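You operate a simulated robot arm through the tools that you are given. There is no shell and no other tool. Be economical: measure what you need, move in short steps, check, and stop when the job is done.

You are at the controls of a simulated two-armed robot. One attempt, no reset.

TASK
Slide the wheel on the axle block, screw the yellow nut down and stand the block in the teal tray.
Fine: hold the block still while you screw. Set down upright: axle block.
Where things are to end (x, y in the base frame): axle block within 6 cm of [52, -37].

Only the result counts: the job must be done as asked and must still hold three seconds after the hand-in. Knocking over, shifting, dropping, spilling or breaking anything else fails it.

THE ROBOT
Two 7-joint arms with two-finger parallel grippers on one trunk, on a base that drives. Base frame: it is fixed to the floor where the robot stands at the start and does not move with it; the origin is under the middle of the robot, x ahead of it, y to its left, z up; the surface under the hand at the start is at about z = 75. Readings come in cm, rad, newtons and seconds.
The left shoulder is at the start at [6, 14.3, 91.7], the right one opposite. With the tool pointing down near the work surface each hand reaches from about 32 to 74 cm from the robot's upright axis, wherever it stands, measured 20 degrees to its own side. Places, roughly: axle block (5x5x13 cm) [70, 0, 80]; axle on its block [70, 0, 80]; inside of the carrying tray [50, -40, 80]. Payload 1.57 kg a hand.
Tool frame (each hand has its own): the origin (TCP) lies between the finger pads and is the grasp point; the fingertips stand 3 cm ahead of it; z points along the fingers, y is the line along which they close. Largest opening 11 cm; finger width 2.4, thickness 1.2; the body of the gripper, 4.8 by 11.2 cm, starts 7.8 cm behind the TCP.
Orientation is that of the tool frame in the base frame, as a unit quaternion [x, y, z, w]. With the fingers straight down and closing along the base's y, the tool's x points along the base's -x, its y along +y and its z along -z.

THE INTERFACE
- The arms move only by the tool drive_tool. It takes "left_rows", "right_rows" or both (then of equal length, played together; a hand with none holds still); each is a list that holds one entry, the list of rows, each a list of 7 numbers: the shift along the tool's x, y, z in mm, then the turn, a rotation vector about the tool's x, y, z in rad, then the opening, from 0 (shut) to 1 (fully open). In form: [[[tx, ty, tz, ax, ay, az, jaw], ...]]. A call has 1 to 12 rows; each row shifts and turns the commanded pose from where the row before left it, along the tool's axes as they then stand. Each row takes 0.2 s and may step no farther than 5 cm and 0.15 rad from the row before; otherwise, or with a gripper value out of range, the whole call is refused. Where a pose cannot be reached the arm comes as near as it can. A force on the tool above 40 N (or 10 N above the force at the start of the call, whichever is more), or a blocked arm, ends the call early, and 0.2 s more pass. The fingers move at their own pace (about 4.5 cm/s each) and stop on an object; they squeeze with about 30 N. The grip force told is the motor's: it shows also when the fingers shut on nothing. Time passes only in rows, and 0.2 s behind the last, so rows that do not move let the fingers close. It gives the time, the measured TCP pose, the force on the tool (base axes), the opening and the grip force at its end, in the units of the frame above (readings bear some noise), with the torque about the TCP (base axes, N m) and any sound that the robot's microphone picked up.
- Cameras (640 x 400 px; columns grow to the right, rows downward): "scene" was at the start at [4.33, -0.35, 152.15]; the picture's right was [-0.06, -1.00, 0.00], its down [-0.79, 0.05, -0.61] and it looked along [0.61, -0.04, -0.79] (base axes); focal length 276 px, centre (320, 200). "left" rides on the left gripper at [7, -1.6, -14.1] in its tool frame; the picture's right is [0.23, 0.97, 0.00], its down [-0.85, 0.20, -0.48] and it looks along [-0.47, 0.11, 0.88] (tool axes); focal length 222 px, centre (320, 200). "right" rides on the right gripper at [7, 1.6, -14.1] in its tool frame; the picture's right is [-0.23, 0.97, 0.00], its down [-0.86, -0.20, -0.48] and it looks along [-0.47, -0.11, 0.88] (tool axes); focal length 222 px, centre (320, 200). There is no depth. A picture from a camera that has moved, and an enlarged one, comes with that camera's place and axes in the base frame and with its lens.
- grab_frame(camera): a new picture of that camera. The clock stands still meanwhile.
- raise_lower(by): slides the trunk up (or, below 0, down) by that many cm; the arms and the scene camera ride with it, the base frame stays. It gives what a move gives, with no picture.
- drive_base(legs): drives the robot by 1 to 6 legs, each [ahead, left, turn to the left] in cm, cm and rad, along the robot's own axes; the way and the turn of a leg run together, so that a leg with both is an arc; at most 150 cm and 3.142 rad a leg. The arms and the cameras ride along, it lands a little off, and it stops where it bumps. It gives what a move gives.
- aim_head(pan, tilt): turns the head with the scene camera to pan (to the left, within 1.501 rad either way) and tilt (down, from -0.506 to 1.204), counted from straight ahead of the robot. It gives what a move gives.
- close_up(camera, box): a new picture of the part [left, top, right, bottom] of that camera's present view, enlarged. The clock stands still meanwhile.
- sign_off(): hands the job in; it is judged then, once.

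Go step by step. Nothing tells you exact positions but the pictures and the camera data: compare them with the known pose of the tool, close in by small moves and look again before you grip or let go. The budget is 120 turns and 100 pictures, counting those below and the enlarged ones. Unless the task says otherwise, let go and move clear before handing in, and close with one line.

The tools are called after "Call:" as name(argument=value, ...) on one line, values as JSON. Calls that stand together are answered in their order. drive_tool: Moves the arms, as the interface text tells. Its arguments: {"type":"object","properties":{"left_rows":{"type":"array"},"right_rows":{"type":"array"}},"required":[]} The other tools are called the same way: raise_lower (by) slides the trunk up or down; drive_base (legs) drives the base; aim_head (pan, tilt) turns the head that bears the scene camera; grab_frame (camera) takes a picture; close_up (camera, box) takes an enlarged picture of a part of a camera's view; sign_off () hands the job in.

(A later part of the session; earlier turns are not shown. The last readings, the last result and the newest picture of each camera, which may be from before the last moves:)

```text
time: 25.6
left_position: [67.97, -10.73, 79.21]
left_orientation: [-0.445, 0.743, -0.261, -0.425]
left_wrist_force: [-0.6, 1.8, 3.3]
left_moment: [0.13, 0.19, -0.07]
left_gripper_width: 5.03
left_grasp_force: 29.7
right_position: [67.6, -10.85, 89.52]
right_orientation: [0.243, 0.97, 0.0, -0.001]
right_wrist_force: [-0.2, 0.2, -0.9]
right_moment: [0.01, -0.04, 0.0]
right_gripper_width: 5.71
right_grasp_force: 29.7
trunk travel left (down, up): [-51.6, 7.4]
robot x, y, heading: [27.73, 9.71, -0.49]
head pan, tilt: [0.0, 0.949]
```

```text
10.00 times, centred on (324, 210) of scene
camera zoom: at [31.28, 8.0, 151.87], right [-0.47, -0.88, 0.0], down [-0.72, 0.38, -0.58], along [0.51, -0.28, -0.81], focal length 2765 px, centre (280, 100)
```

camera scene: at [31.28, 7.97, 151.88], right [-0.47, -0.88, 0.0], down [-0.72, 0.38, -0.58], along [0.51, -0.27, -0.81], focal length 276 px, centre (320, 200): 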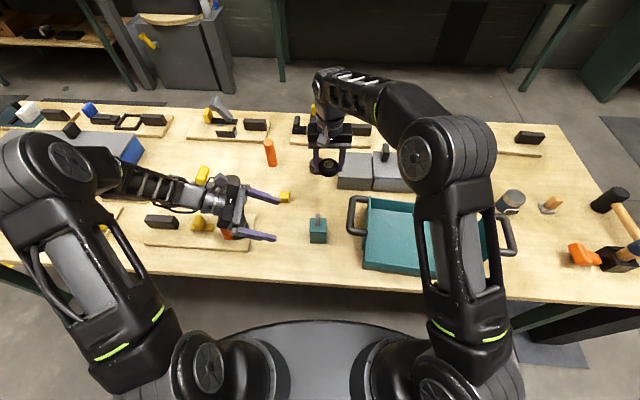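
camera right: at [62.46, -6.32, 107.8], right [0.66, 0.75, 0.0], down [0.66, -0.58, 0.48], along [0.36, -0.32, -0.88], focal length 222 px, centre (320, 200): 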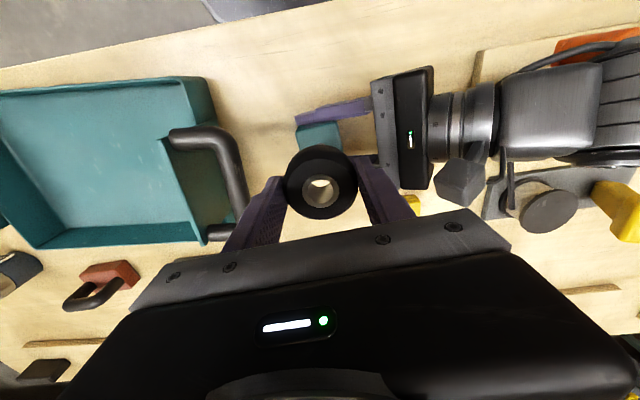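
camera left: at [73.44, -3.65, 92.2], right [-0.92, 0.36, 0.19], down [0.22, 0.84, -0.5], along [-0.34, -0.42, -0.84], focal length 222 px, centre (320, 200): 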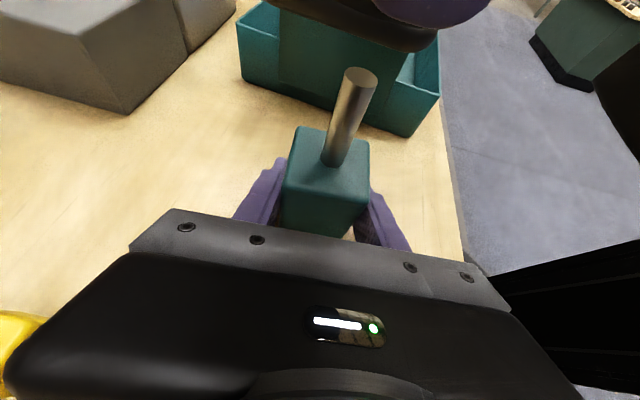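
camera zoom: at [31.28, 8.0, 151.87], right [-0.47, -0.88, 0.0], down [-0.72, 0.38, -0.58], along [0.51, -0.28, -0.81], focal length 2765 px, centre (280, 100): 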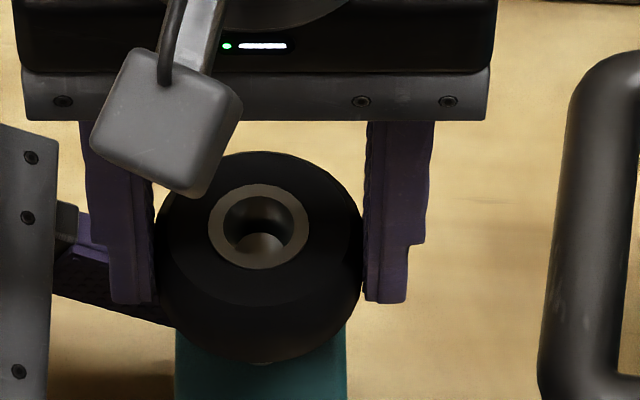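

The axle top shows inside the hole, so the wheel is on. I'll lower it to the block's top.

Call:
drive_tool(right_rows=[[[0, 0, 10, 0, 0, 0, 0], [0, 0, 10, 0, 0, 0, 0], [0, 0, 10, 0, 0, 0, 0], [0, 0, 6, 0, 0, 0, 0], [0, 0, 0, 0, 0, 0, 0]]])

Call:
close_up(camera="right", box=[280, 110, 376, 225])

Call:
close_up(camera="scene", box=[290, 190, 354, 240])

```text
time: 26.8
left_position: [67.82, -10.68, 79.02]
left_orientation: [-0.446, 0.743, -0.261, -0.425]
left_wrist_force: [1.3, -2.0, -0.3]
left_moment: [0.01, 0.78, 0.06]
left_gripper_width: 4.97
left_grasp_force: 30.0
right_position: [67.56, -10.82, 86.08]
right_orientation: [0.244, 0.97, 0.0, 0.0]
right_wrist_force: [-2.8, -0.3, 10.0]
right_moment: [-0.12, -0.1, -0.05]
right_gripper_width: 5.69
right_grasp_force: 30.2
trunk travel left (down, up): [-51.6, 7.4]
robot x, y, heading: [27.77, 9.66, -0.493]
head pan, tilt: [0.0, 0.949]
```

```text
3.48 times, centred on (328, 168) of right
camera zoom: at [62.22, -6.07, 100.25], right [0.66, 0.75, 0.0], down [0.66, -0.58, 0.48], along [0.36, -0.32, -0.88], focal length 773 px, centre (292, 313)
```

zoom: 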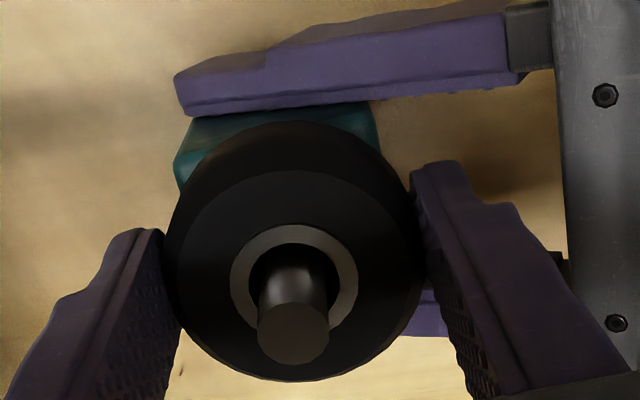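

```text
8.00 times, centred on (322, 215) of scene
camera zoom: at [31.24, 7.99, 151.89], right [-0.47, -0.88, 0.0], down [-0.72, 0.38, -0.58], along [0.51, -0.28, -0.81], focal length 2212 px, centre (304, 80)
```

zoom: 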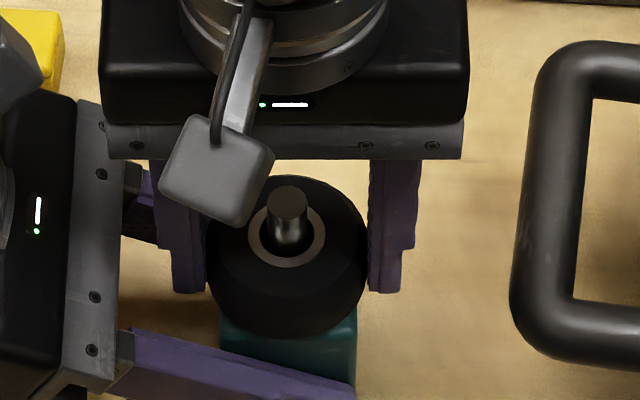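

The wheel bottomed out on the block with a 10 N push. I'll open only partly, to stay clear of the left gripper body, and rise.

Call:
drive_tool(right_rows=[[[0, 0, 0, 0, 0, 0, 0.64], [0, 0, 0, 0, 0, 0, 0.64], [0, 0, 0, 0, 0, 0, 0.64], [0, 0, -20, 0, 0, 0, 0.64], [0, 0, -40, 0, 0, 0, 0.64], [0, 0, -45, 0, 0, 0, 0.64], [0, 0, 0, 0, 0, 0, 0.64]]])

Call:
grab_frame(camera="right")

Call:
close_up(camera="scene", box=[260, 170, 372, 250])

```text
time: 28.4
left_position: [67.97, -10.79, 79.11]
left_orientation: [-0.445, 0.743, -0.261, -0.425]
left_wrist_force: [-1.0, 0.4, 2.5]
left_moment: [0.07, 0.09, -0.05]
left_gripper_width: 4.98
left_grasp_force: 30.0
right_position: [67.4, -10.69, 96.42]
right_orientation: [0.243, 0.97, 0.0, 0.0]
right_wrist_force: [-0.1, 0.4, 0.8]
right_moment: [-0.01, 0.02, -0.01]
right_gripper_width: 7.04
right_grasp_force: 0.0
trunk travel left (down, up): [-51.6, 7.4]
robot x, y, heading: [27.87, 9.75, -0.492]
head pan, tilt: [0.0, 0.949]
```

```text
57 pictures are left
camera right: at [62.06, -5.91, 110.53], right [0.66, 0.75, 0.0], down [0.66, -0.58, 0.48], along [0.36, -0.32, -0.88], focal length 222 px, centre (320, 200)
```

right: 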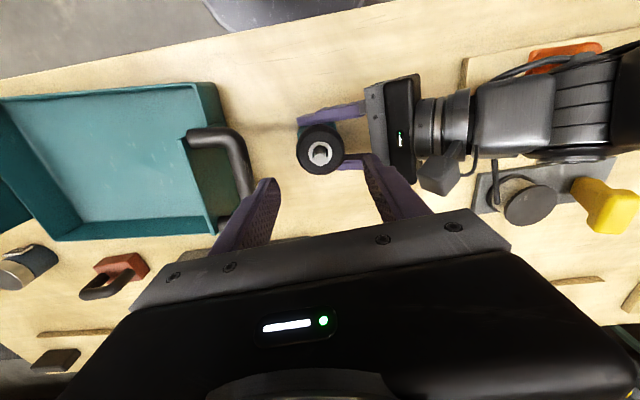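

```text
5.00 times, centred on (316, 210) of scene
camera zoom: at [31.28, 7.99, 151.87], right [-0.47, -0.88, 0.0], down [-0.72, 0.38, -0.58], along [0.51, -0.27, -0.81], focal length 1383 px, centre (340, 150)
```

zoom: 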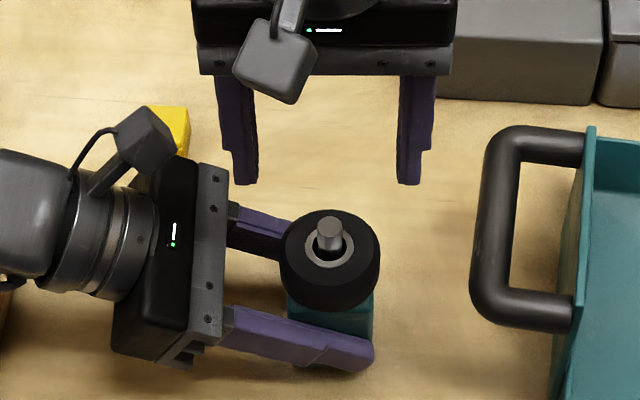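

The wheel is seated on the axle. Next is the nut at about world (85.8,-7.9): I'll go up, forward and left over it, and turn the right wrist a quarter counter-clockwise for screwing range.

Call:
drive_tool(right_rows=[[[0, 0, -30, 0, 0, 0, 1], [-37, 0, 0, 0, 0, 0, 1], [-37, 0, 0, 0, 0, 0, 1], [-37, 0, 0, 0, 0, 0, 1], [-37, 0, 0, 0, 0, 0, 1], [0, 38, 0, 0, 0, 0, 1], [0, 37, 0, 0, 0, 0, 1], [0, 37, 0, 0, 0, 0, 1], [0, 0, 0, 0, 0, -0.1428, 1], [0, 0, 0, 0, 0, -0.1428, 1], [0, 0, 0, 0, 0, -0.1428, 1], [0, 0, 0, 0, 0, -0.1428, 1]]])

Call:
drive_tool(right_rows=[[[0, 0, 0, 0, 0, -0.1428, 1], [0, 0, 0, 0, 0, -0.1428, 1], [0, 0, 0, 0, 0, -0.1428, 1], [0, 0, 0, 0, 0, -0.1428, 1], [0, 0, 0, 0, 0, -0.1428, 1], [0, 0, 0, 0, 0, -0.1428, 1], [0, 0, 0, 0, 0, -0.1428, 1], [0, 0, 0, 0, 0, 0, 1]]])

Call:
grab_frame(camera="right")

Call:
grab_frame(camera="scene")

```text
time: 31.0
left_position: [67.93, -10.87, 79.08]
left_orientation: [-0.445, 0.744, -0.261, -0.425]
left_wrist_force: [0.9, -2.0, 4.5]
left_moment: [-0.03, 0.1, 0.05]
left_gripper_width: 5.0
left_grasp_force: 29.7
right_position: [81.73, -15.54, 99.39]
right_orientation: [-0.042, 0.999, 0.0, 0.001]
right_wrist_force: [0.3, -0.3, -0.3]
right_moment: [0.02, 0.0, 0.02]
right_gripper_width: 10.99
right_grasp_force: 0.0
right hand out of reach, approached as far as the arm can: row 6, 7, 8
trunk travel left (down, up): [-51.6, 7.4]
robot x, y, heading: [27.9, 10.05, -0.492]
head pan, tilt: [0.0, 0.949]
```

```text
time: 32.8
left_position: [68.02, -10.86, 78.93]
left_orientation: [-0.445, 0.743, -0.262, -0.426]
left_wrist_force: [1.3, -0.9, 5.3]
left_moment: [-0.01, 0.15, 0.04]
left_gripper_width: 4.99
left_grasp_force: 29.7
right_position: [81.73, -15.65, 99.48]
right_orientation: [-0.514, 0.858, -0.001, 0.0]
right_wrist_force: [0.2, -0.9, -0.3]
right_moment: [-0.04, 0.01, 0.03]
right_gripper_width: 10.99
right_grasp_force: 0.0
trunk travel left (down, up): [-51.6, 7.4]
robot x, y, heading: [27.69, 10.0, -0.494]
head pan, tilt: [0.0, 0.949]
```

```text
55 pictures are left
camera right: at [76.98, -20.91, 113.64], right [-0.75, 0.66, 0.0], down [0.58, 0.66, 0.48], along [0.32, 0.36, -0.88], focal length 222 px, centre (320, 200)
```

right: 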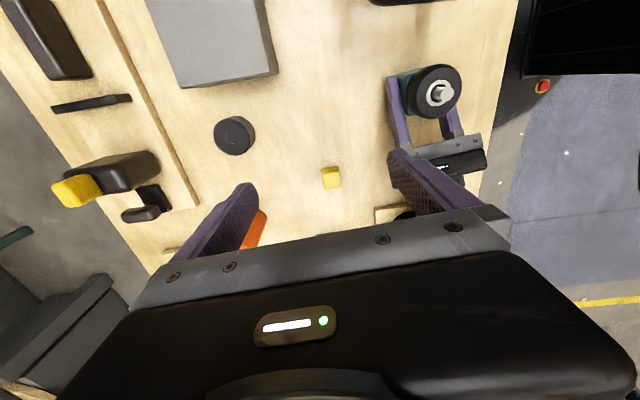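

```text
54 pictures are left
camera scene: at [31.29, 7.97, 151.87], right [-0.47, -0.88, 0.0], down [-0.72, 0.38, -0.58], along [0.51, -0.27, -0.81], focal length 276 px, centre (320, 200)
```

scene: 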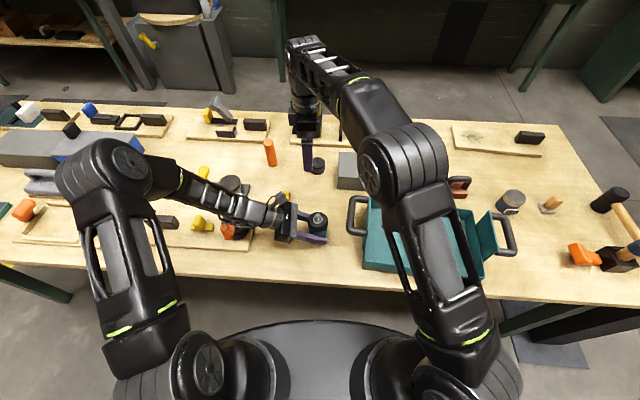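

The right arm can't reach that far left while it is this high. I'll lower to z≈85, where it reaches farther, and slide toward the nut.

Call:
drive_tool(right_rows=[[[0, 0, 40, 0, 0, 0, 1], [0, 0, 40, 0, 0, 0, 1], [0, 0, 40, 0, 0, 0, 1], [0, 0, 25, 0, 0, 0, 1], [-25, 0, 0, 0, 0, 0, 1], [-25, 0, 0, 0, 0, 0, 1], [-25, 0, 0, 0, 0, 0, 1], [-6, 0, 0, 0, 0, 0, 1], [0, 0, 0, 0, 0, 0, 1]]])

Call:
grab_frame(camera="right")

Call:
close_up(camera="scene", box=[224, 110, 384, 250])

```text
time: 34.8
left_position: [68.0, -10.7, 79.08]
left_orientation: [-0.446, 0.743, -0.261, -0.425]
left_wrist_force: [-2.0, 1.8, 4.1]
left_moment: [0.11, 0.21, -0.05]
left_gripper_width: 4.97
left_grasp_force: 30.0
right_position: [85.79, -8.26, 85.12]
right_orientation: [-0.513, 0.858, 0.0, 0.0]
right_wrist_force: [-0.1, 0.3, -0.5]
right_moment: [0.03, -0.02, 0.0]
right_gripper_width: 11.0
right_grasp_force: 0.0
trunk travel left (down, up): [-51.6, 7.4]
robot x, y, heading: [27.5, 9.8, -0.494]
head pan, tilt: [0.0, 0.949]
```

```text
53 pictures are left
camera right: at [80.96, -13.7, 99.26], right [-0.75, 0.66, 0.0], down [0.58, 0.66, 0.48], along [0.32, 0.36, -0.88], focal length 222 px, centre (320, 200)
```

right: 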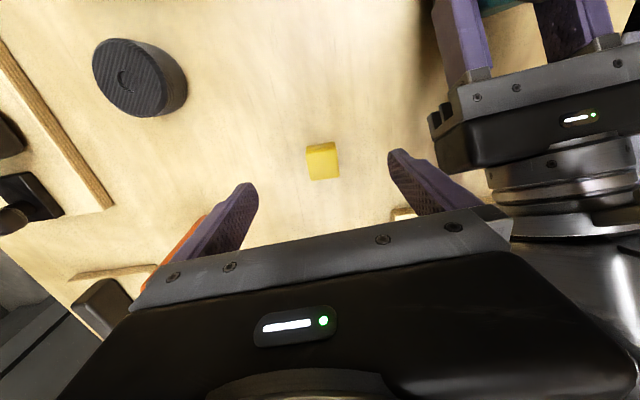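

```text
2.86 times, centred on (304, 180) of scene
camera zoom: at [31.27, 8.0, 151.87], right [-0.47, -0.88, 0.0], down [-0.72, 0.38, -0.58], along [0.51, -0.28, -0.81], focal length 790 px, centre (366, 257)
```

zoom: 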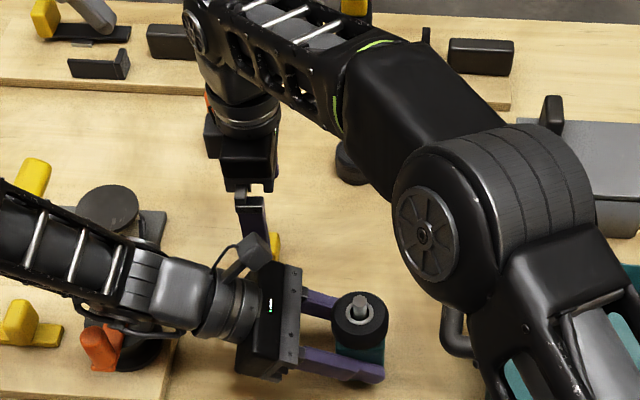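

The nut is centred under the right TCP. I'll lower and grip it across its faces.

Call:
drive_tool(right_rows=[[[-1, 1, 25, 0, 0, 0, 1], [0, 0, 25, 0, 0, 0, 1], [0, 0, 16, 0, 0, 0, 1], [0, 0, 0, 0, 0, 0, 0.3], [0, 0, 0, 0, 0, 0, 0.3], [0, 0, 0, 0, 0, 0, 0], [0, 0, 0, 0, 0, 0, 0], [0, 0, 0, 0, 0, 0, 0], [0, 0, 0, 0, 0, 0, 0], [0, 0, 0, 0, 0, 0, 0]]])

Call:
close_up(camera="right", box=[240, 100, 400, 230])

```text
time: 37.0
left_position: [67.99, -10.7, 79.09]
left_orientation: [-0.446, 0.743, -0.261, -0.425]
left_wrist_force: [-0.6, 0.8, 2.3]
left_moment: [0.1, 0.19, -0.02]
left_gripper_width: 4.98
left_grasp_force: 29.8
right_position: [85.57, -8.25, 78.55]
right_orientation: [-0.514, 0.858, 0.0, 0.0]
right_wrist_force: [-0.2, -0.3, 1.4]
right_moment: [0.03, -0.02, -0.02]
right_gripper_width: 3.14
right_grasp_force: 30.1
trunk travel left (down, up): [-51.6, 7.4]
robot x, y, heading: [27.35, 9.49, -0.494]
head pan, tilt: [0.0, 0.949]
```

```text
3.08 times, centred on (320, 165) of right
camera zoom: at [80.92, -13.51, 92.73], right [-0.75, 0.66, 0.0], down [0.58, 0.66, 0.48], along [0.32, 0.36, -0.88], focal length 684 px, centre (320, 308)
```

zoom: 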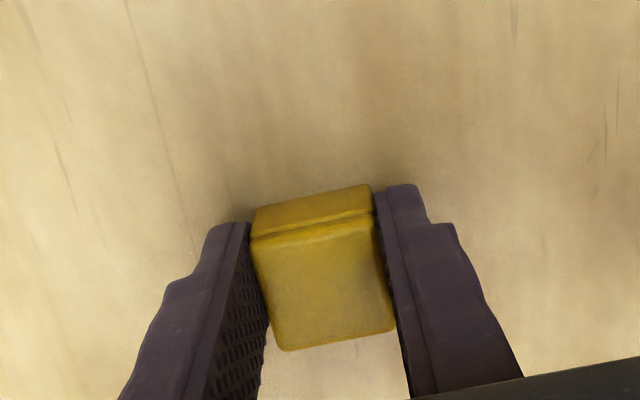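

The nut is gripped (3.14 cm). I'll lift a little, bring it back toward the robot's middle, then rise and come over the axle.

Call:
drive_tool(right_rows=[[[0, 0, -30, 0, 0, 0, 0], [0, 0, -40, 0, 0, 0, 0], [38, 0, 0, 0, 0, 0, 0], [38, 0, 0, 0, 0, 0, 0], [37, 0, -40, 0, 0, 0, 0], [0, 0, -45, 0, 0, 0, 0], [0, 36, 0, 0, 0, 0, 0], [0, 36, 0, 0, 0, 0, 0], [0, 36, 0, 0, 0, 0, 0], [0, 35, 0, 0, 0, 0, 0], [0, 0, 0, 0, 0, 0, 0], [0, 0, 0, 0, 0, 0, 0]]])

Call:
grab_frame(camera="right")

Call:
close_up(camera="scene", box=[272, 170, 368, 250])

```text
refused: row 5 steps farther than a row can; nothing moved
```

```text
50 pictures are left
camera right: at [80.92, -13.51, 92.73], right [-0.75, 0.66, 0.0], down [0.58, 0.66, 0.48], along [0.32, 0.36, -0.88], focal length 222 px, centre (320, 200)
```

right: 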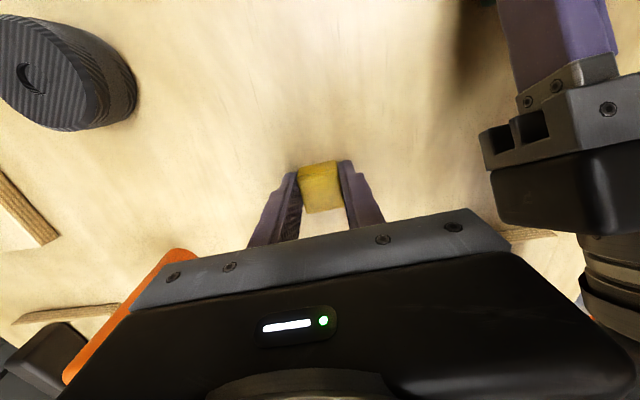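

```text
5.00 times, centred on (320, 210) of scene
camera zoom: at [31.27, 7.99, 151.87], right [-0.47, -0.88, 0.0], down [-0.72, 0.38, -0.58], along [0.51, -0.28, -0.81], focal length 1383 px, centre (320, 150)
```

zoom: 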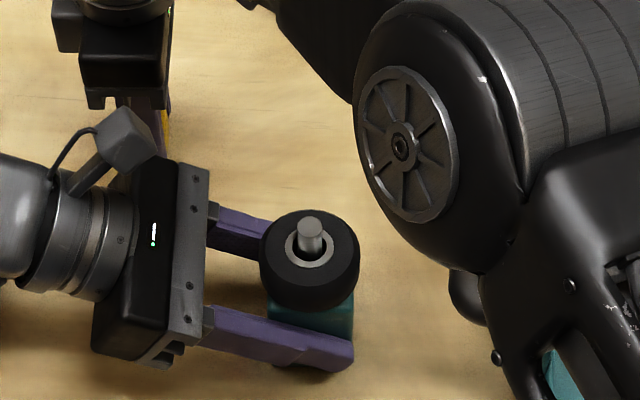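

One row combined two moves and ran too long. I'll split it.

Call:
drive_tool(right_rows=[[[0, 0, -30, 0, 0, 0, 0], [0, 0, -40, 0, 0, 0, 0], [38, 0, 0, 0, 0, 0, 0], [38, 0, 0, 0, 0, 0, 0], [37, 0, 0, 0, 0, 0, 0], [0, 0, -40, 0, 0, 0, 0], [0, 0, -45, 0, 0, 0, 0], [0, 36, 0, 0, 0, 0, 0], [0, 36, 0, 0, 0, 0, 0], [0, 36, 0, 0, 0, 0, 0], [0, 35, 0, 0, 0, 0, 0], [0, 0, 0, 0, 0, 0, 0]]])

```text
time: 39.6
left_position: [67.9, -10.56, 79.05]
left_orientation: [-0.444, 0.744, -0.26, -0.426]
left_wrist_force: [1.6, 1.6, 3.5]
left_moment: [0.09, 0.16, -0.03]
left_gripper_width: 4.99
left_grasp_force: 30.5
right_position: [67.7, -11.29, 93.94]
right_orientation: [-0.514, 0.858, 0.0, -0.001]
right_wrist_force: [0.0, -0.3, 0.1]
right_moment: [0.01, 0.01, 0.01]
right_gripper_width: 3.1
right_grasp_force: 30.4
trunk travel left (down, up): [-51.6, 7.4]
robot x, y, heading: [27.64, 9.83, -0.492]
head pan, tilt: [0.0, 0.949]
```

The nut should now hover above the axle. I'll look with both cameras.

Call:
close_up(camera="right", box=[272, 100, 384, 225])

Call:
close_up(camera="scene", box=[288, 180, 352, 240])

Call:
grab_frame(camera="left")

```text
3.20 times, centred on (328, 162) of right
camera zoom: at [62.95, -16.69, 108.04], right [-0.75, 0.66, 0.0], down [0.58, 0.66, 0.48], along [0.32, 0.36, -0.88], focal length 711 px, centre (294, 320)
```

zoom: 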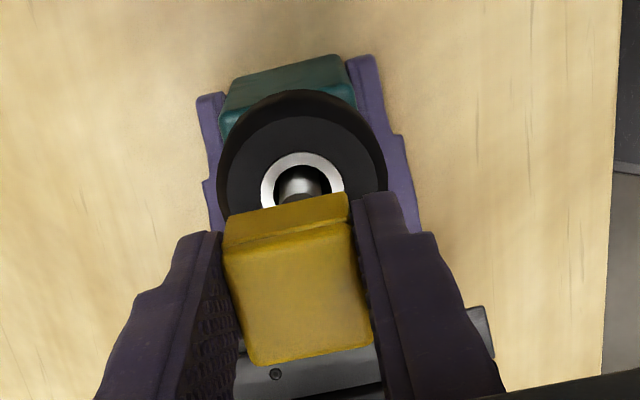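

```text
6.67 times, centred on (320, 210) of scene
camera zoom: at [31.28, 8.0, 151.88], right [-0.47, -0.88, 0.0], down [-0.72, 0.38, -0.58], along [0.51, -0.27, -0.81], focal length 1844 px, centre (320, 133)
```

zoom: 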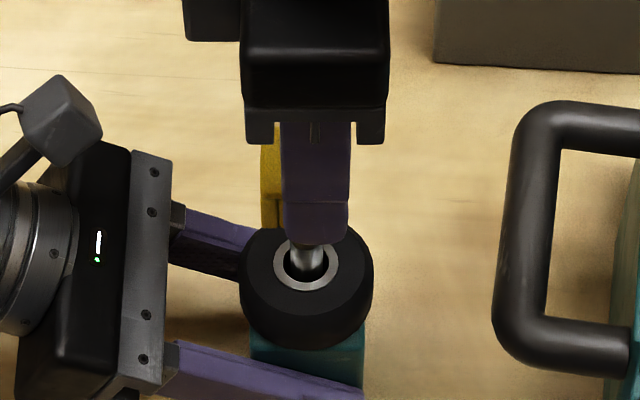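

```text
46 pictures are left
camera left: at [73.43, -3.65, 92.2], right [-0.92, 0.36, 0.19], down [0.22, 0.84, -0.5], along [-0.34, -0.42, -0.84], focal length 222 px, centre (320, 200)
```

left: 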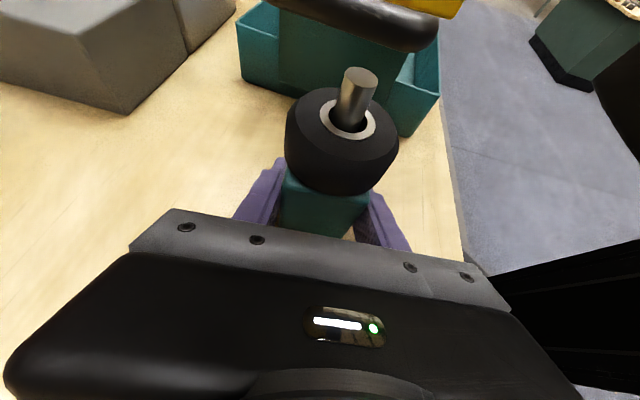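

By the camera numbers the nut sits about 2.5 mm too far left of the axle. I'll correct that and come down to just above the axle tip for a close look.

Call:
drive_tool(right_rows=[[[2.5, 0.8, 0, 0, 0, 0, 0], [0, 0, 13, 0, 0, 0, 0], [0, 0, 12, 0, 0, 0, 0], [0, 0, 0, 0, 0, 0, 0]]])

Call:
close_up(camera="left", box=[270, 0, 430, 190])

Call:
close_up(camera="scene", box=[300, 190, 340, 230])

Call:
close_up(camera="right", box=[272, 100, 384, 225])

```text
time: 40.6
left_position: [67.95, -10.74, 79.13]
left_orientation: [-0.445, 0.744, -0.26, -0.426]
left_wrist_force: [-0.9, 2.4, 3.5]
left_moment: [0.14, 0.19, 0.02]
left_gripper_width: 4.99
left_grasp_force: 29.8
right_position: [67.42, -11.61, 91.35]
right_orientation: [-0.514, 0.858, 0.0, 0.0]
right_wrist_force: [-0.6, -0.7, -1.3]
right_moment: [0.03, 0.0, 0.05]
right_gripper_width: 3.1
right_grasp_force: 29.7
trunk travel left (down, up): [-51.6, 7.4]
robot x, y, heading: [27.68, 10.14, -0.495]
head pan, tilt: [0.0, 0.949]
```

```text
2.11 times, centred on (350, 95) of left
camera zoom: at [73.43, -3.66, 92.2], right [-0.92, 0.36, 0.19], down [0.22, 0.84, -0.5], along [-0.34, -0.42, -0.84], focal length 468 px, centre (257, 421)
```

zoom: 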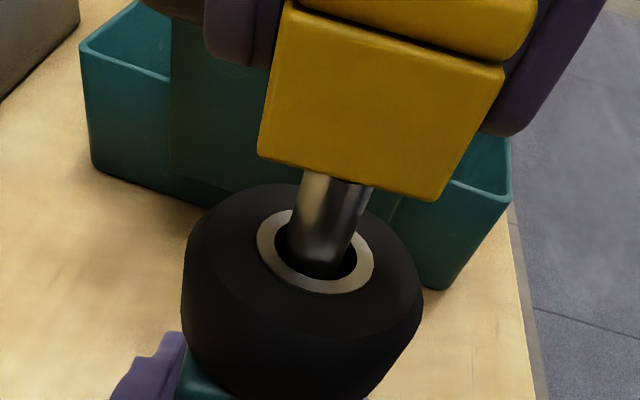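

```text
10.00 times, centred on (320, 210) of scene
camera zoom: at [31.27, 8.01, 151.87], right [-0.47, -0.88, 0.0], down [-0.72, 0.38, -0.58], along [0.51, -0.28, -0.81], focal length 2765 px, centre (320, 100)
```

zoom: 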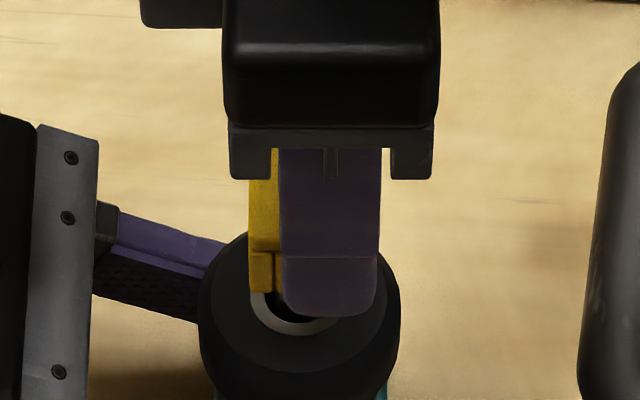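

```text
3.20 times, centred on (328, 162) of right
camera zoom: at [62.71, -17.03, 105.59], right [-0.75, 0.66, 0.0], down [0.58, 0.66, 0.48], along [0.32, 0.36, -0.88], focal length 711 px, centre (294, 320)
```

zoom: 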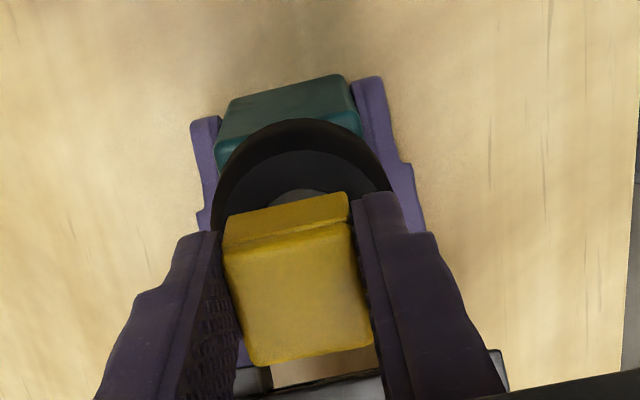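

All three views now put the nut over the axle to within a millimetre or two. I'll lower gently until there is contact.

Call:
drive_tool(right_rows=[[[0, 0.6, 4, 0, 0, 0, 0], [0, 0, 3, 0, 0, 0, 0], [0, 0, 2, 0, 0, 0, 0], [0, 0, 0, 0, 0, 0, 0]]])

```text
time: 41.6
left_position: [67.94, -10.91, 79.07]
left_orientation: [-0.445, 0.744, -0.262, -0.425]
left_wrist_force: [-2.3, -2.7, 0.8]
left_moment: [0.37, -0.04, 0.02]
left_gripper_width: 4.98
left_grasp_force: 29.8
right_position: [67.31, -11.55, 90.33]
right_orientation: [-0.514, 0.858, 0.0, -0.001]
right_wrist_force: [0.7, 2.8, -2.0]
right_moment: [0.08, -0.05, 0.01]
right_gripper_width: 3.1
right_grasp_force: 30.3
trunk travel left (down, up): [-51.6, 7.4]
robot x, y, heading: [27.69, 10.05, -0.494]
head pan, tilt: [0.0, 0.949]
```

At nut bottom ≈86.8 there is a small sideways force toward +l, so the nut seems to have started over the axle, slightly off. I'll shift 1.5 mm to +l and go down 2 mm.

Call:
drive_tool(right_rows=[[[-1.5, 0, 0, 0, 0, 0, 0], [0, 0, 2, 0, 0, 0, 0], [0, 0, 0, 0, 0, 0, 0]]])

Call:
close_up(camera="left", box=[270, 0, 430, 190])

```text
time: 42.4
left_position: [67.89, -10.62, 79.02]
left_orientation: [-0.445, 0.744, -0.261, -0.425]
left_wrist_force: [-0.3, -2.1, 3.5]
left_moment: [0.17, 0.08, 0.06]
left_gripper_width: 4.95
left_grasp_force: 30.5
right_position: [67.4, -11.5, 90.29]
right_orientation: [-0.514, 0.858, -0.001, 0.0]
right_wrist_force: [0.5, -0.1, -0.3]
right_moment: [-0.02, 0.02, -0.02]
right_gripper_width: 3.11
right_grasp_force: 30.5
trunk travel left (down, up): [-51.6, 7.4]
robot x, y, heading: [27.54, 9.78, -0.498]
head pan, tilt: [0.0, 0.949]
```

```text
2.11 times, centred on (350, 95) of left
camera zoom: at [73.45, -3.68, 92.21], right [-0.92, 0.36, 0.19], down [0.22, 0.84, -0.5], along [-0.34, -0.42, -0.84], focal length 468 px, centre (257, 421)
```

zoom: 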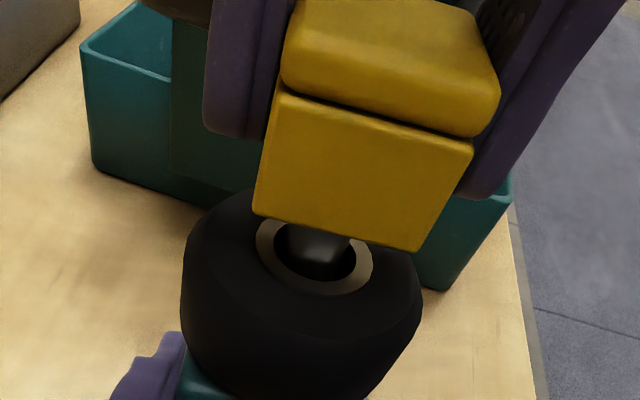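

No force now, so the nut is free on or above the tip. I'll continue down slowly to feel where it meets the thread.

Call:
drive_tool(right_rows=[[[0, 0, 2, 0, 0, 0, 0], [0, 0, 2, 0, 0, 0, 0], [0, 0, 0, 0, 0, 0, 0]]])

```text
time: 43.2
left_position: [67.86, -10.79, 79.13]
left_orientation: [-0.446, 0.743, -0.262, -0.424]
left_wrist_force: [0.8, -0.9, 5.4]
left_moment: [0.19, 0.08, -0.02]
left_gripper_width: 4.98
left_grasp_force: 30.4
right_position: [67.28, -11.52, 89.97]
right_orientation: [-0.514, 0.858, -0.001, 0.0]
right_wrist_force: [-0.6, 0.4, -1.3]
right_moment: [0.0, -0.01, -0.01]
right_gripper_width: 3.11
right_grasp_force: 29.9
trunk travel left (down, up): [-51.6, 7.4]
robot x, y, heading: [27.58, 9.71, -0.49]
head pan, tilt: [0.0, 0.949]
```

Still free. I'll keep lowering in small steps.

Call:
drive_tool(right_rows=[[[0, 0, 2, 0, 0, 0, 0], [0, 0, 2, 0, 0, 0, 0], [0, 0, 2, 0, 0, 0, 0], [0, 0, 0, 0, 0, 0, 0]]])

Call:
close_up(camera="left", box=[270, 0, 430, 190])

```text
time: 44.2
left_position: [68.03, -10.85, 79.09]
left_orientation: [-0.445, 0.743, -0.261, -0.427]
left_wrist_force: [-1.7, 0.1, 5.7]
left_moment: [0.12, 0.14, 0.01]
left_gripper_width: 4.96
left_grasp_force: 29.9
right_position: [67.33, -11.39, 89.37]
right_orientation: [-0.513, 0.858, 0.0, 0.0]
right_wrist_force: [2.8, -1.2, -0.7]
right_moment: [-0.37, -0.13, 0.01]
right_gripper_width: 3.1
right_grasp_force: 30.5
trunk travel left (down, up): [-51.6, 7.4]
robot x, y, heading: [27.73, 9.83, -0.493]
head pan, tilt: [0.0, 0.949]
```

```text
2.11 times, centred on (350, 95) of left
camera zoom: at [73.43, -3.67, 92.2], right [-0.92, 0.36, 0.19], down [0.22, 0.84, -0.5], along [-0.34, -0.42, -0.84], focal length 468 px, centre (257, 421)
```

zoom: 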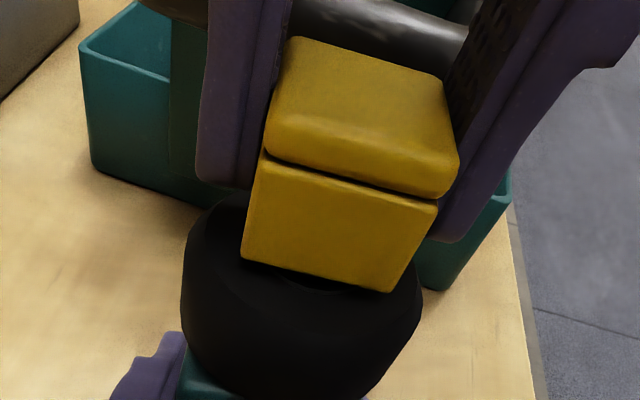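

The nut is well down on the axle with a slight push toward +f. I'll ease 1 mm that way and take up the last gap to the wheel.

Call:
drive_tool(right_rows=[[[0, -1.2, 0, 0, 0, 0, 0], [0, 0, 2, 0, 0, 0, 0], [0, 0, 2, 0, 0, 0, 0], [0, 0, 0, 0, 0, 0, 0]]])

```text
time: 45.2
left_position: [67.9, -10.85, 79.13]
left_orientation: [-0.446, 0.744, -0.261, -0.424]
left_wrist_force: [6.1, -10.1, -8.8]
left_moment: [0.26, 1.34, 0.13]
left_gripper_width: 5.01
left_grasp_force: 30.2
right_position: [67.41, -11.57, 89.14]
right_orientation: [-0.514, 0.858, -0.001, 0.002]
right_wrist_force: [-10.2, 5.9, 33.9]
right_moment: [0.01, 0.46, 0.05]
right_gripper_width: 3.1
right_grasp_force: 29.9
trunk travel left (down, up): [-51.6, 7.4]
robot x, y, heading: [27.71, 9.65, -0.494]
head pan, tilt: [0.0, 0.949]
```

Firm contact now (34 N). I'll ease off, then screw clockwise about the axle, allowing for the nut sitting about 4.5 mm off the TCP, with light pressure, and watch the readings.

Call:
drive_tool(right_rows=[[[0, 1, -1.5, 0, 0, 0, 0], [0, 0.6, 0, 0, 0, 0.14, 0], [0, 0.6, 0, 0, 0, 0.14, 0], [0, 0.6, 0, 0, 0, 0.14, 0], [0, 0.6, 0, 0, 0, 0.14, 0], [0, 0, 0, 0, 0, 0, 0]]])

```text
time: 46.6
left_position: [67.97, -10.68, 79.01]
left_orientation: [-0.445, 0.743, -0.261, -0.425]
left_wrist_force: [2.5, -11.3, -9.1]
left_moment: [0.81, 0.1, 0.06]
left_gripper_width: 4.99
left_grasp_force: 30.0
right_position: [67.27, -11.21, 88.99]
right_orientation: [-0.256, 0.967, 0.0, 0.001]
right_wrist_force: [1.9, 12.0, 25.5]
right_moment: [0.38, -0.02, 0.06]
right_gripper_width: 3.13
right_grasp_force: 30.6
trunk travel left (down, up): [-51.6, 7.4]
robot x, y, heading: [27.67, 10.03, -0.493]
head pan, tilt: [0.0, 0.949]
```

The turn went through with little torque, but there is a 12 N side force, so the turning centre is a bit off. I'll relax sideways and check the forces.

Call:
drive_tool(right_rows=[[[-0.8, 1.0, -0.7, 0, 0, 0, 0], [0, 0, 0, 0, 0, 0, 0]]])

Call:
close_up(camera="left", box=[270, 0, 430, 190])

Call:
close_up(camera="scene", box=[296, 190, 344, 235])

```text
time: 47.2
left_position: [67.83, -10.66, 79.05]
left_orientation: [-0.444, 0.744, -0.26, -0.426]
left_wrist_force: [1.8, -7.2, -6.8]
left_moment: [0.42, 0.37, 0.02]
left_gripper_width: 4.97
left_grasp_force: 30.3
right_position: [67.23, -11.33, 89.09]
right_orientation: [-0.256, 0.967, 0.001, 0.0]
right_wrist_force: [1.1, 7.0, 19.4]
right_moment: [0.33, -0.15, 0.0]
right_gripper_width: 3.12
right_grasp_force: 30.2
trunk travel left (down, up): [-51.6, 7.4]
robot x, y, heading: [27.81, 10.09, -0.49]
head pan, tilt: [0.0, 0.949]
```

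```text
2.11 times, centred on (350, 95) of left
camera zoom: at [73.42, -3.64, 92.2], right [-0.92, 0.36, 0.19], down [0.22, 0.84, -0.5], along [-0.34, -0.42, -0.84], focal length 468 px, centre (257, 421)
```

zoom: 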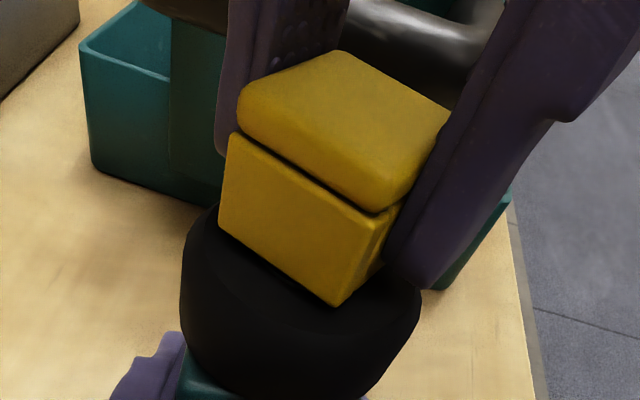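

```text
8.89 times, centred on (320, 212) of scene
camera zoom: at [31.26, 8.02, 151.87], right [-0.47, -0.88, 0.0], down [-0.72, 0.38, -0.58], along [0.51, -0.28, -0.81], focal length 2458 px, centre (320, 89)
```

zoom: 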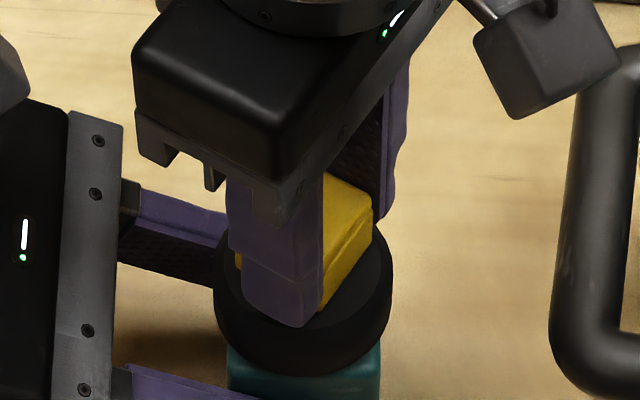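

The nut is now turned and sits directly on the wheel. I'll continue turning clockwise and watch torque and sounds.

Call:
drive_tool(right_rows=[[[-0.3, 1.0, -0.4, 0, 0, 0.14, 0], [0, 0.65, 0, 0, 0, 0.14, 0], [0, 0.65, 0, 0, 0, 0.14, 0], [0, 0.65, 0, 0, 0, 0.14, 0], [0, 0.65, 0, 0, 0, 0.14, 0], [0, 0.65, 0, 0, 0, 0.14, 0], [0, 0, 0, 0, 0, 0, 0]]])

```text
time: 48.8
left_position: [67.89, -10.76, 79.05]
left_orientation: [-0.444, 0.743, -0.261, -0.427]
left_wrist_force: [-3.9, 3.2, 1.5]
left_moment: [-0.18, -0.09, -0.09]
left_gripper_width: 4.98
left_grasp_force: 30.8
right_position: [67.21, -10.86, 89.07]
right_orientation: [0.161, 0.987, -0.001, 0.0]
right_wrist_force: [2.9, -1.3, 2.5]
right_moment: [0.18, -0.06, -0.01]
right_gripper_width: 3.13
right_grasp_force: 30.0
trunk travel left (down, up): [-51.6, 7.4]
robot x, y, heading: [27.55, 9.8, -0.493]
head pan, tilt: [0.0, 0.949]
```

Forces are low and the nut turns freely. I'll continue clockwise with a slight downward feed.

Call:
drive_tool(right_rows=[[[0, 0.65, 0.2, 0, 0, 0.14, 0], [0, 0.65, 0.2, 0, 0, 0.14, 0], [0, 0.65, 0.2, 0, 0, 0.14, 0], [0, 0.65, 0.1, 0, 0, 0.14, 0], [0, 0.65, 0.1, 0, 0, 0.14, 0], [0, 0.65, 0.1, 0, 0, 0.14, 0], [0, 0.65, 0.1, 0, 0, 0.14, 0], [0, 0.65, 0.1, 0, 0, 0.14, 0], [0, 0, 0, 0, 0, 0, 0]]])

Call:
close_up(camera="left", box=[270, 0, 430, 190])

```text
time: 50.8
left_position: [67.85, -10.8, 79.02]
left_orientation: [-0.445, 0.743, -0.261, -0.425]
left_wrist_force: [-1.9, 1.5, -1.0]
left_moment: [-0.54, 0.7, -0.02]
left_gripper_width: 4.98
left_grasp_force: 29.9
right_position: [67.61, -10.42, 89.06]
right_orientation: [0.66, 0.751, 0.001, 0.0]
right_wrist_force: [0.2, -1.5, 14.9]
right_moment: [0.05, -0.08, 0.02]
right_gripper_width: 3.12
right_grasp_force: 30.1
trunk travel left (down, up): [-51.6, 7.4]
robot x, y, heading: [27.71, 9.74, -0.493]
head pan, tilt: [0.0, 0.949]
```

```text
2.11 times, centred on (350, 95) of left
camera zoom: at [73.41, -3.66, 92.21], right [-0.92, 0.36, 0.19], down [0.22, 0.84, -0.5], along [-0.34, -0.42, -0.84], focal length 468 px, centre (257, 421)
```

zoom: 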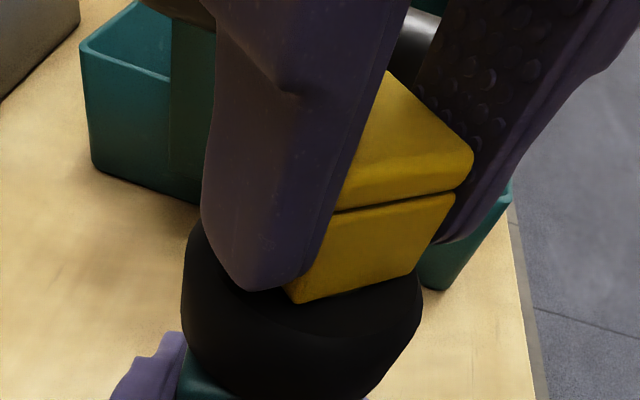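

About 145° turned with no drop in height and a firm stop under the nut. I'll look closely at the joint between nut and wheel.

Call:
close_up(camera="left", box=[330, 70, 400, 150])

Call:
close_up(camera="scene", box=[300, 200, 340, 232])

```text
5.00 times, centred on (365, 110) of left
camera zoom: at [73.41, -3.66, 92.21], right [-0.92, 0.36, 0.19], down [0.22, 0.84, -0.5], along [-0.34, -0.42, -0.84], focal length 1111 px, centre (95, 650)
```

zoom: 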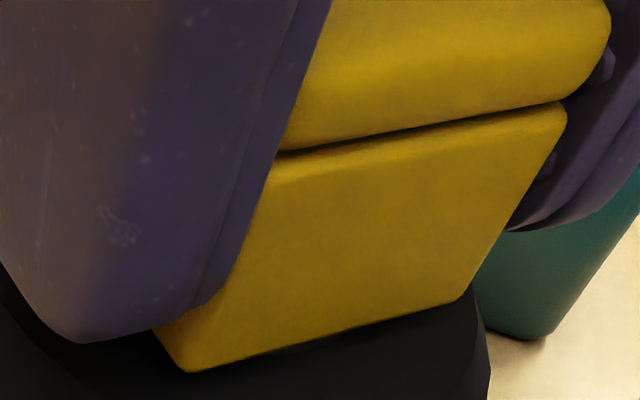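

```text
12.50 times, centred on (320, 216) of scene
camera zoom: at [31.2, 8.01, 151.89], right [-0.47, -0.88, 0.0], down [-0.72, 0.38, -0.58], along [0.51, -0.28, -0.81], focal length 3457 px, centre (320, 0)
```

zoom: 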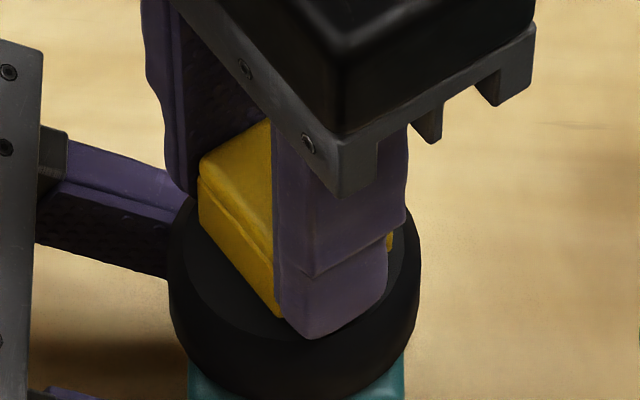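

The nut lies flat against the wheel. I'll keep turning clockwise until tight or the wrist reaches its limit.

Call:
drive_tool(right_rows=[[[0, 0.65, 0, 0, 0, 0.14, 0], [0, 0.65, 0, 0, 0, 0.14, 0], [0, 0.65, 0, 0, 0, 0.14, 0], [0, 0.65, 0, 0, 0, 0.14, 0], [0, 0.65, 0, 0, 0, 0.14, 0], [0, 0.65, 0, 0, 0, 0.14, 0], [0, 0.65, 0, 0, 0, 0.14, 0], [0, 0, 0, 0, 0, 0, 0]]])

```text
time: 52.6
left_position: [67.88, -10.71, 79.19]
left_orientation: [-0.444, 0.744, -0.261, -0.427]
left_wrist_force: [-10.5, 0.5, 3.0]
left_moment: [0.0, -0.58, -0.11]
left_gripper_width: 4.99
left_grasp_force: 30.0
right_position: [68.15, -10.71, 89.22]
right_orientation: [0.936, 0.352, 0.0, 0.0]
right_wrist_force: [12.1, -0.3, 0.3]
right_moment: [0.09, -0.62, 0.08]
right_gripper_width: 3.13
right_grasp_force: 30.5
trunk travel left (down, up): [-51.6, 7.4]
robot x, y, heading: [27.76, 9.77, -0.494]
head pan, tilt: [0.0, 0.949]
```

Side force is building up again and the vertical load vanished, so the nut may have moved down a little. I'll re-centre and press lightly.

Call:
drive_tool(right_rows=[[[1.2, 1.2, 0, 0, 0, 0, 0], [0, 0, 0.8, 0, 0, 0, 0], [0, 0, 0, 0, 0, 0, 0]]])

```text
time: 53.4
left_position: [67.84, -10.81, 79.14]
left_orientation: [-0.444, 0.744, -0.26, -0.426]
left_wrist_force: [-6.4, -1.5, 0.4]
left_moment: [-0.12, 0.41, -0.05]
left_gripper_width: 4.95
left_grasp_force: 30.0
right_position: [68.11, -10.52, 89.01]
right_orientation: [0.936, 0.353, 0.0, 0.0]
right_wrist_force: [2.5, 1.0, 4.9]
right_moment: [0.03, -0.33, -0.02]
right_gripper_width: 3.13
right_grasp_force: 29.9
trunk travel left (down, up): [-51.6, 7.4]
robot x, y, heading: [27.78, 9.54, -0.493]
head pan, tilt: [0.0, 0.949]
```

Side force is small again and I'm pressing lightly. I'll turn further.

Call:
drive_tool(right_rows=[[[0, 0.65, 0.2, 0, 0, 0.14, 0], [0, 0.65, 0.2, 0, 0, 0.14, 0], [0, 0.65, 0.2, 0, 0, 0.14, 0], [0, 0.65, 0.2, 0, 0, 0.14, 0], [0, 0.65, 0.2, 0, 0, 0.14, 0], [0, 0, 0, 0, 0, 0, 0]]])

Call:
close_up(camera="left", box=[270, 0, 430, 190])

```text
time: 54.8
left_position: [67.9, -10.82, 79.06]
left_orientation: [-0.445, 0.744, -0.261, -0.425]
left_wrist_force: [1.5, -2.7, -3.4]
left_moment: [-0.08, 0.86, 0.14]
left_gripper_width: 4.97
left_grasp_force: 30.4
right_position: [68.35, -10.93, 88.95]
right_orientation: [1.0, 0.01, 0.0, 0.0]
right_wrist_force: [-3.4, -0.5, 20.7]
right_moment: [-0.05, 0.06, 0.01]
right_gripper_width: 3.14
right_grasp_force: 30.1
trunk travel left (down, up): [-51.6, 7.4]
robot x, y, heading: [27.86, 9.39, -0.494]
head pan, tilt: [0.0, 0.949]
```

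```text
2.11 times, centred on (350, 95) of left
camera zoom: at [73.44, -3.66, 92.22], right [-0.92, 0.35, 0.19], down [0.22, 0.84, -0.5], along [-0.33, -0.42, -0.85], focal length 468 px, centre (257, 421)
```

zoom: 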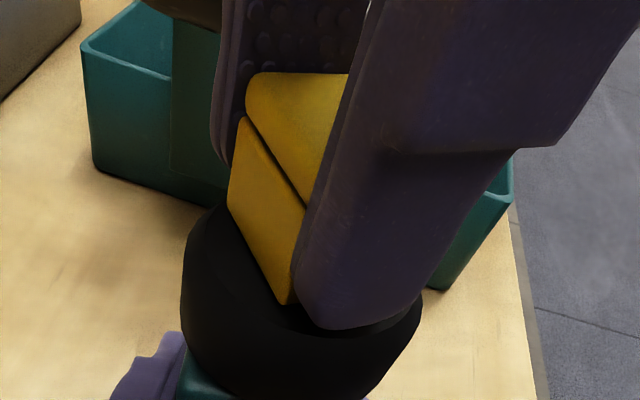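

The nut turns freely so far (240° in total). I'll release, rise a little and look at how the nut sits before regripping centred on it.

Call:
drive_tool(right_rows=[[[0, 0, -1.5, 0, 0, 0, 0], [0, 0, 0, 0, 0, 0, 0.5], [0, 0, 0, 0, 0, 0, 0.5], [0, 0, 0, 0, 0, 0, 0.55], [0, 0, -25, 0, 0, 0, 0.55], [0, 0, -35, 0, 0, 0, 0.55], [0, 0, 0, 0, 0, 0, 0.55]]])

Call:
grab_frame(camera="right")

Call:
close_up(camera="left", box=[270, 0, 430, 190])

```text
time: 56.4
left_position: [67.83, -10.77, 79.13]
left_orientation: [-0.445, 0.744, -0.261, -0.426]
left_wrist_force: [1.6, 1.7, 3.9]
left_moment: [0.3, 0.06, -0.08]
left_gripper_width: 4.96
left_grasp_force: 30.5
right_position: [68.29, -10.73, 95.07]
right_orientation: [1.0, 0.01, 0.001, 0.0]
right_wrist_force: [-0.1, -0.3, 0.0]
right_moment: [0.01, 0.02, 0.01]
right_gripper_width: 6.04
right_grasp_force: 0.2
trunk travel left (down, up): [-51.6, 7.4]
robot x, y, heading: [27.57, 9.91, -0.494]
head pan, tilt: [0.0, 0.949]
```

```text
34 pictures are left
camera right: at [75.31, -12.12, 109.24], right [-0.21, -0.98, 0.0], down [-0.86, 0.18, 0.48], along [-0.47, 0.1, -0.88], focal length 222 px, centre (320, 200)
```

right: 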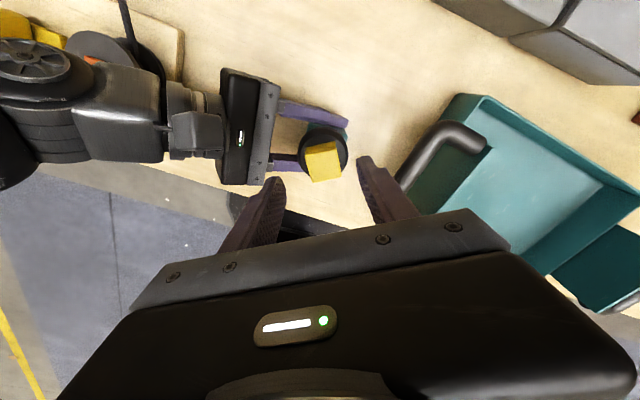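

```text
2.11 times, centred on (350, 95) of left
camera zoom: at [73.46, -3.66, 92.2], right [-0.92, 0.36, 0.19], down [0.22, 0.84, -0.5], along [-0.34, -0.42, -0.84], focal length 468 px, centre (257, 421)
```

zoom: 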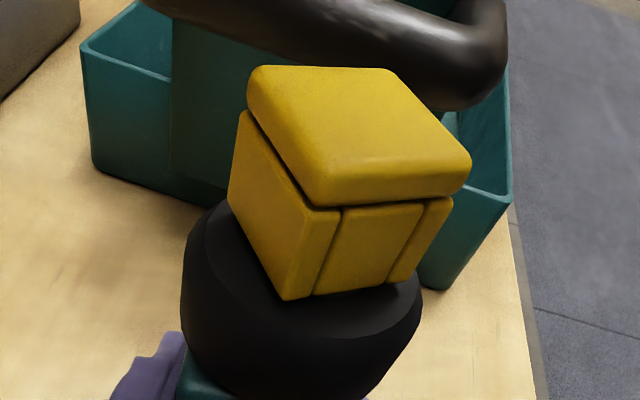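

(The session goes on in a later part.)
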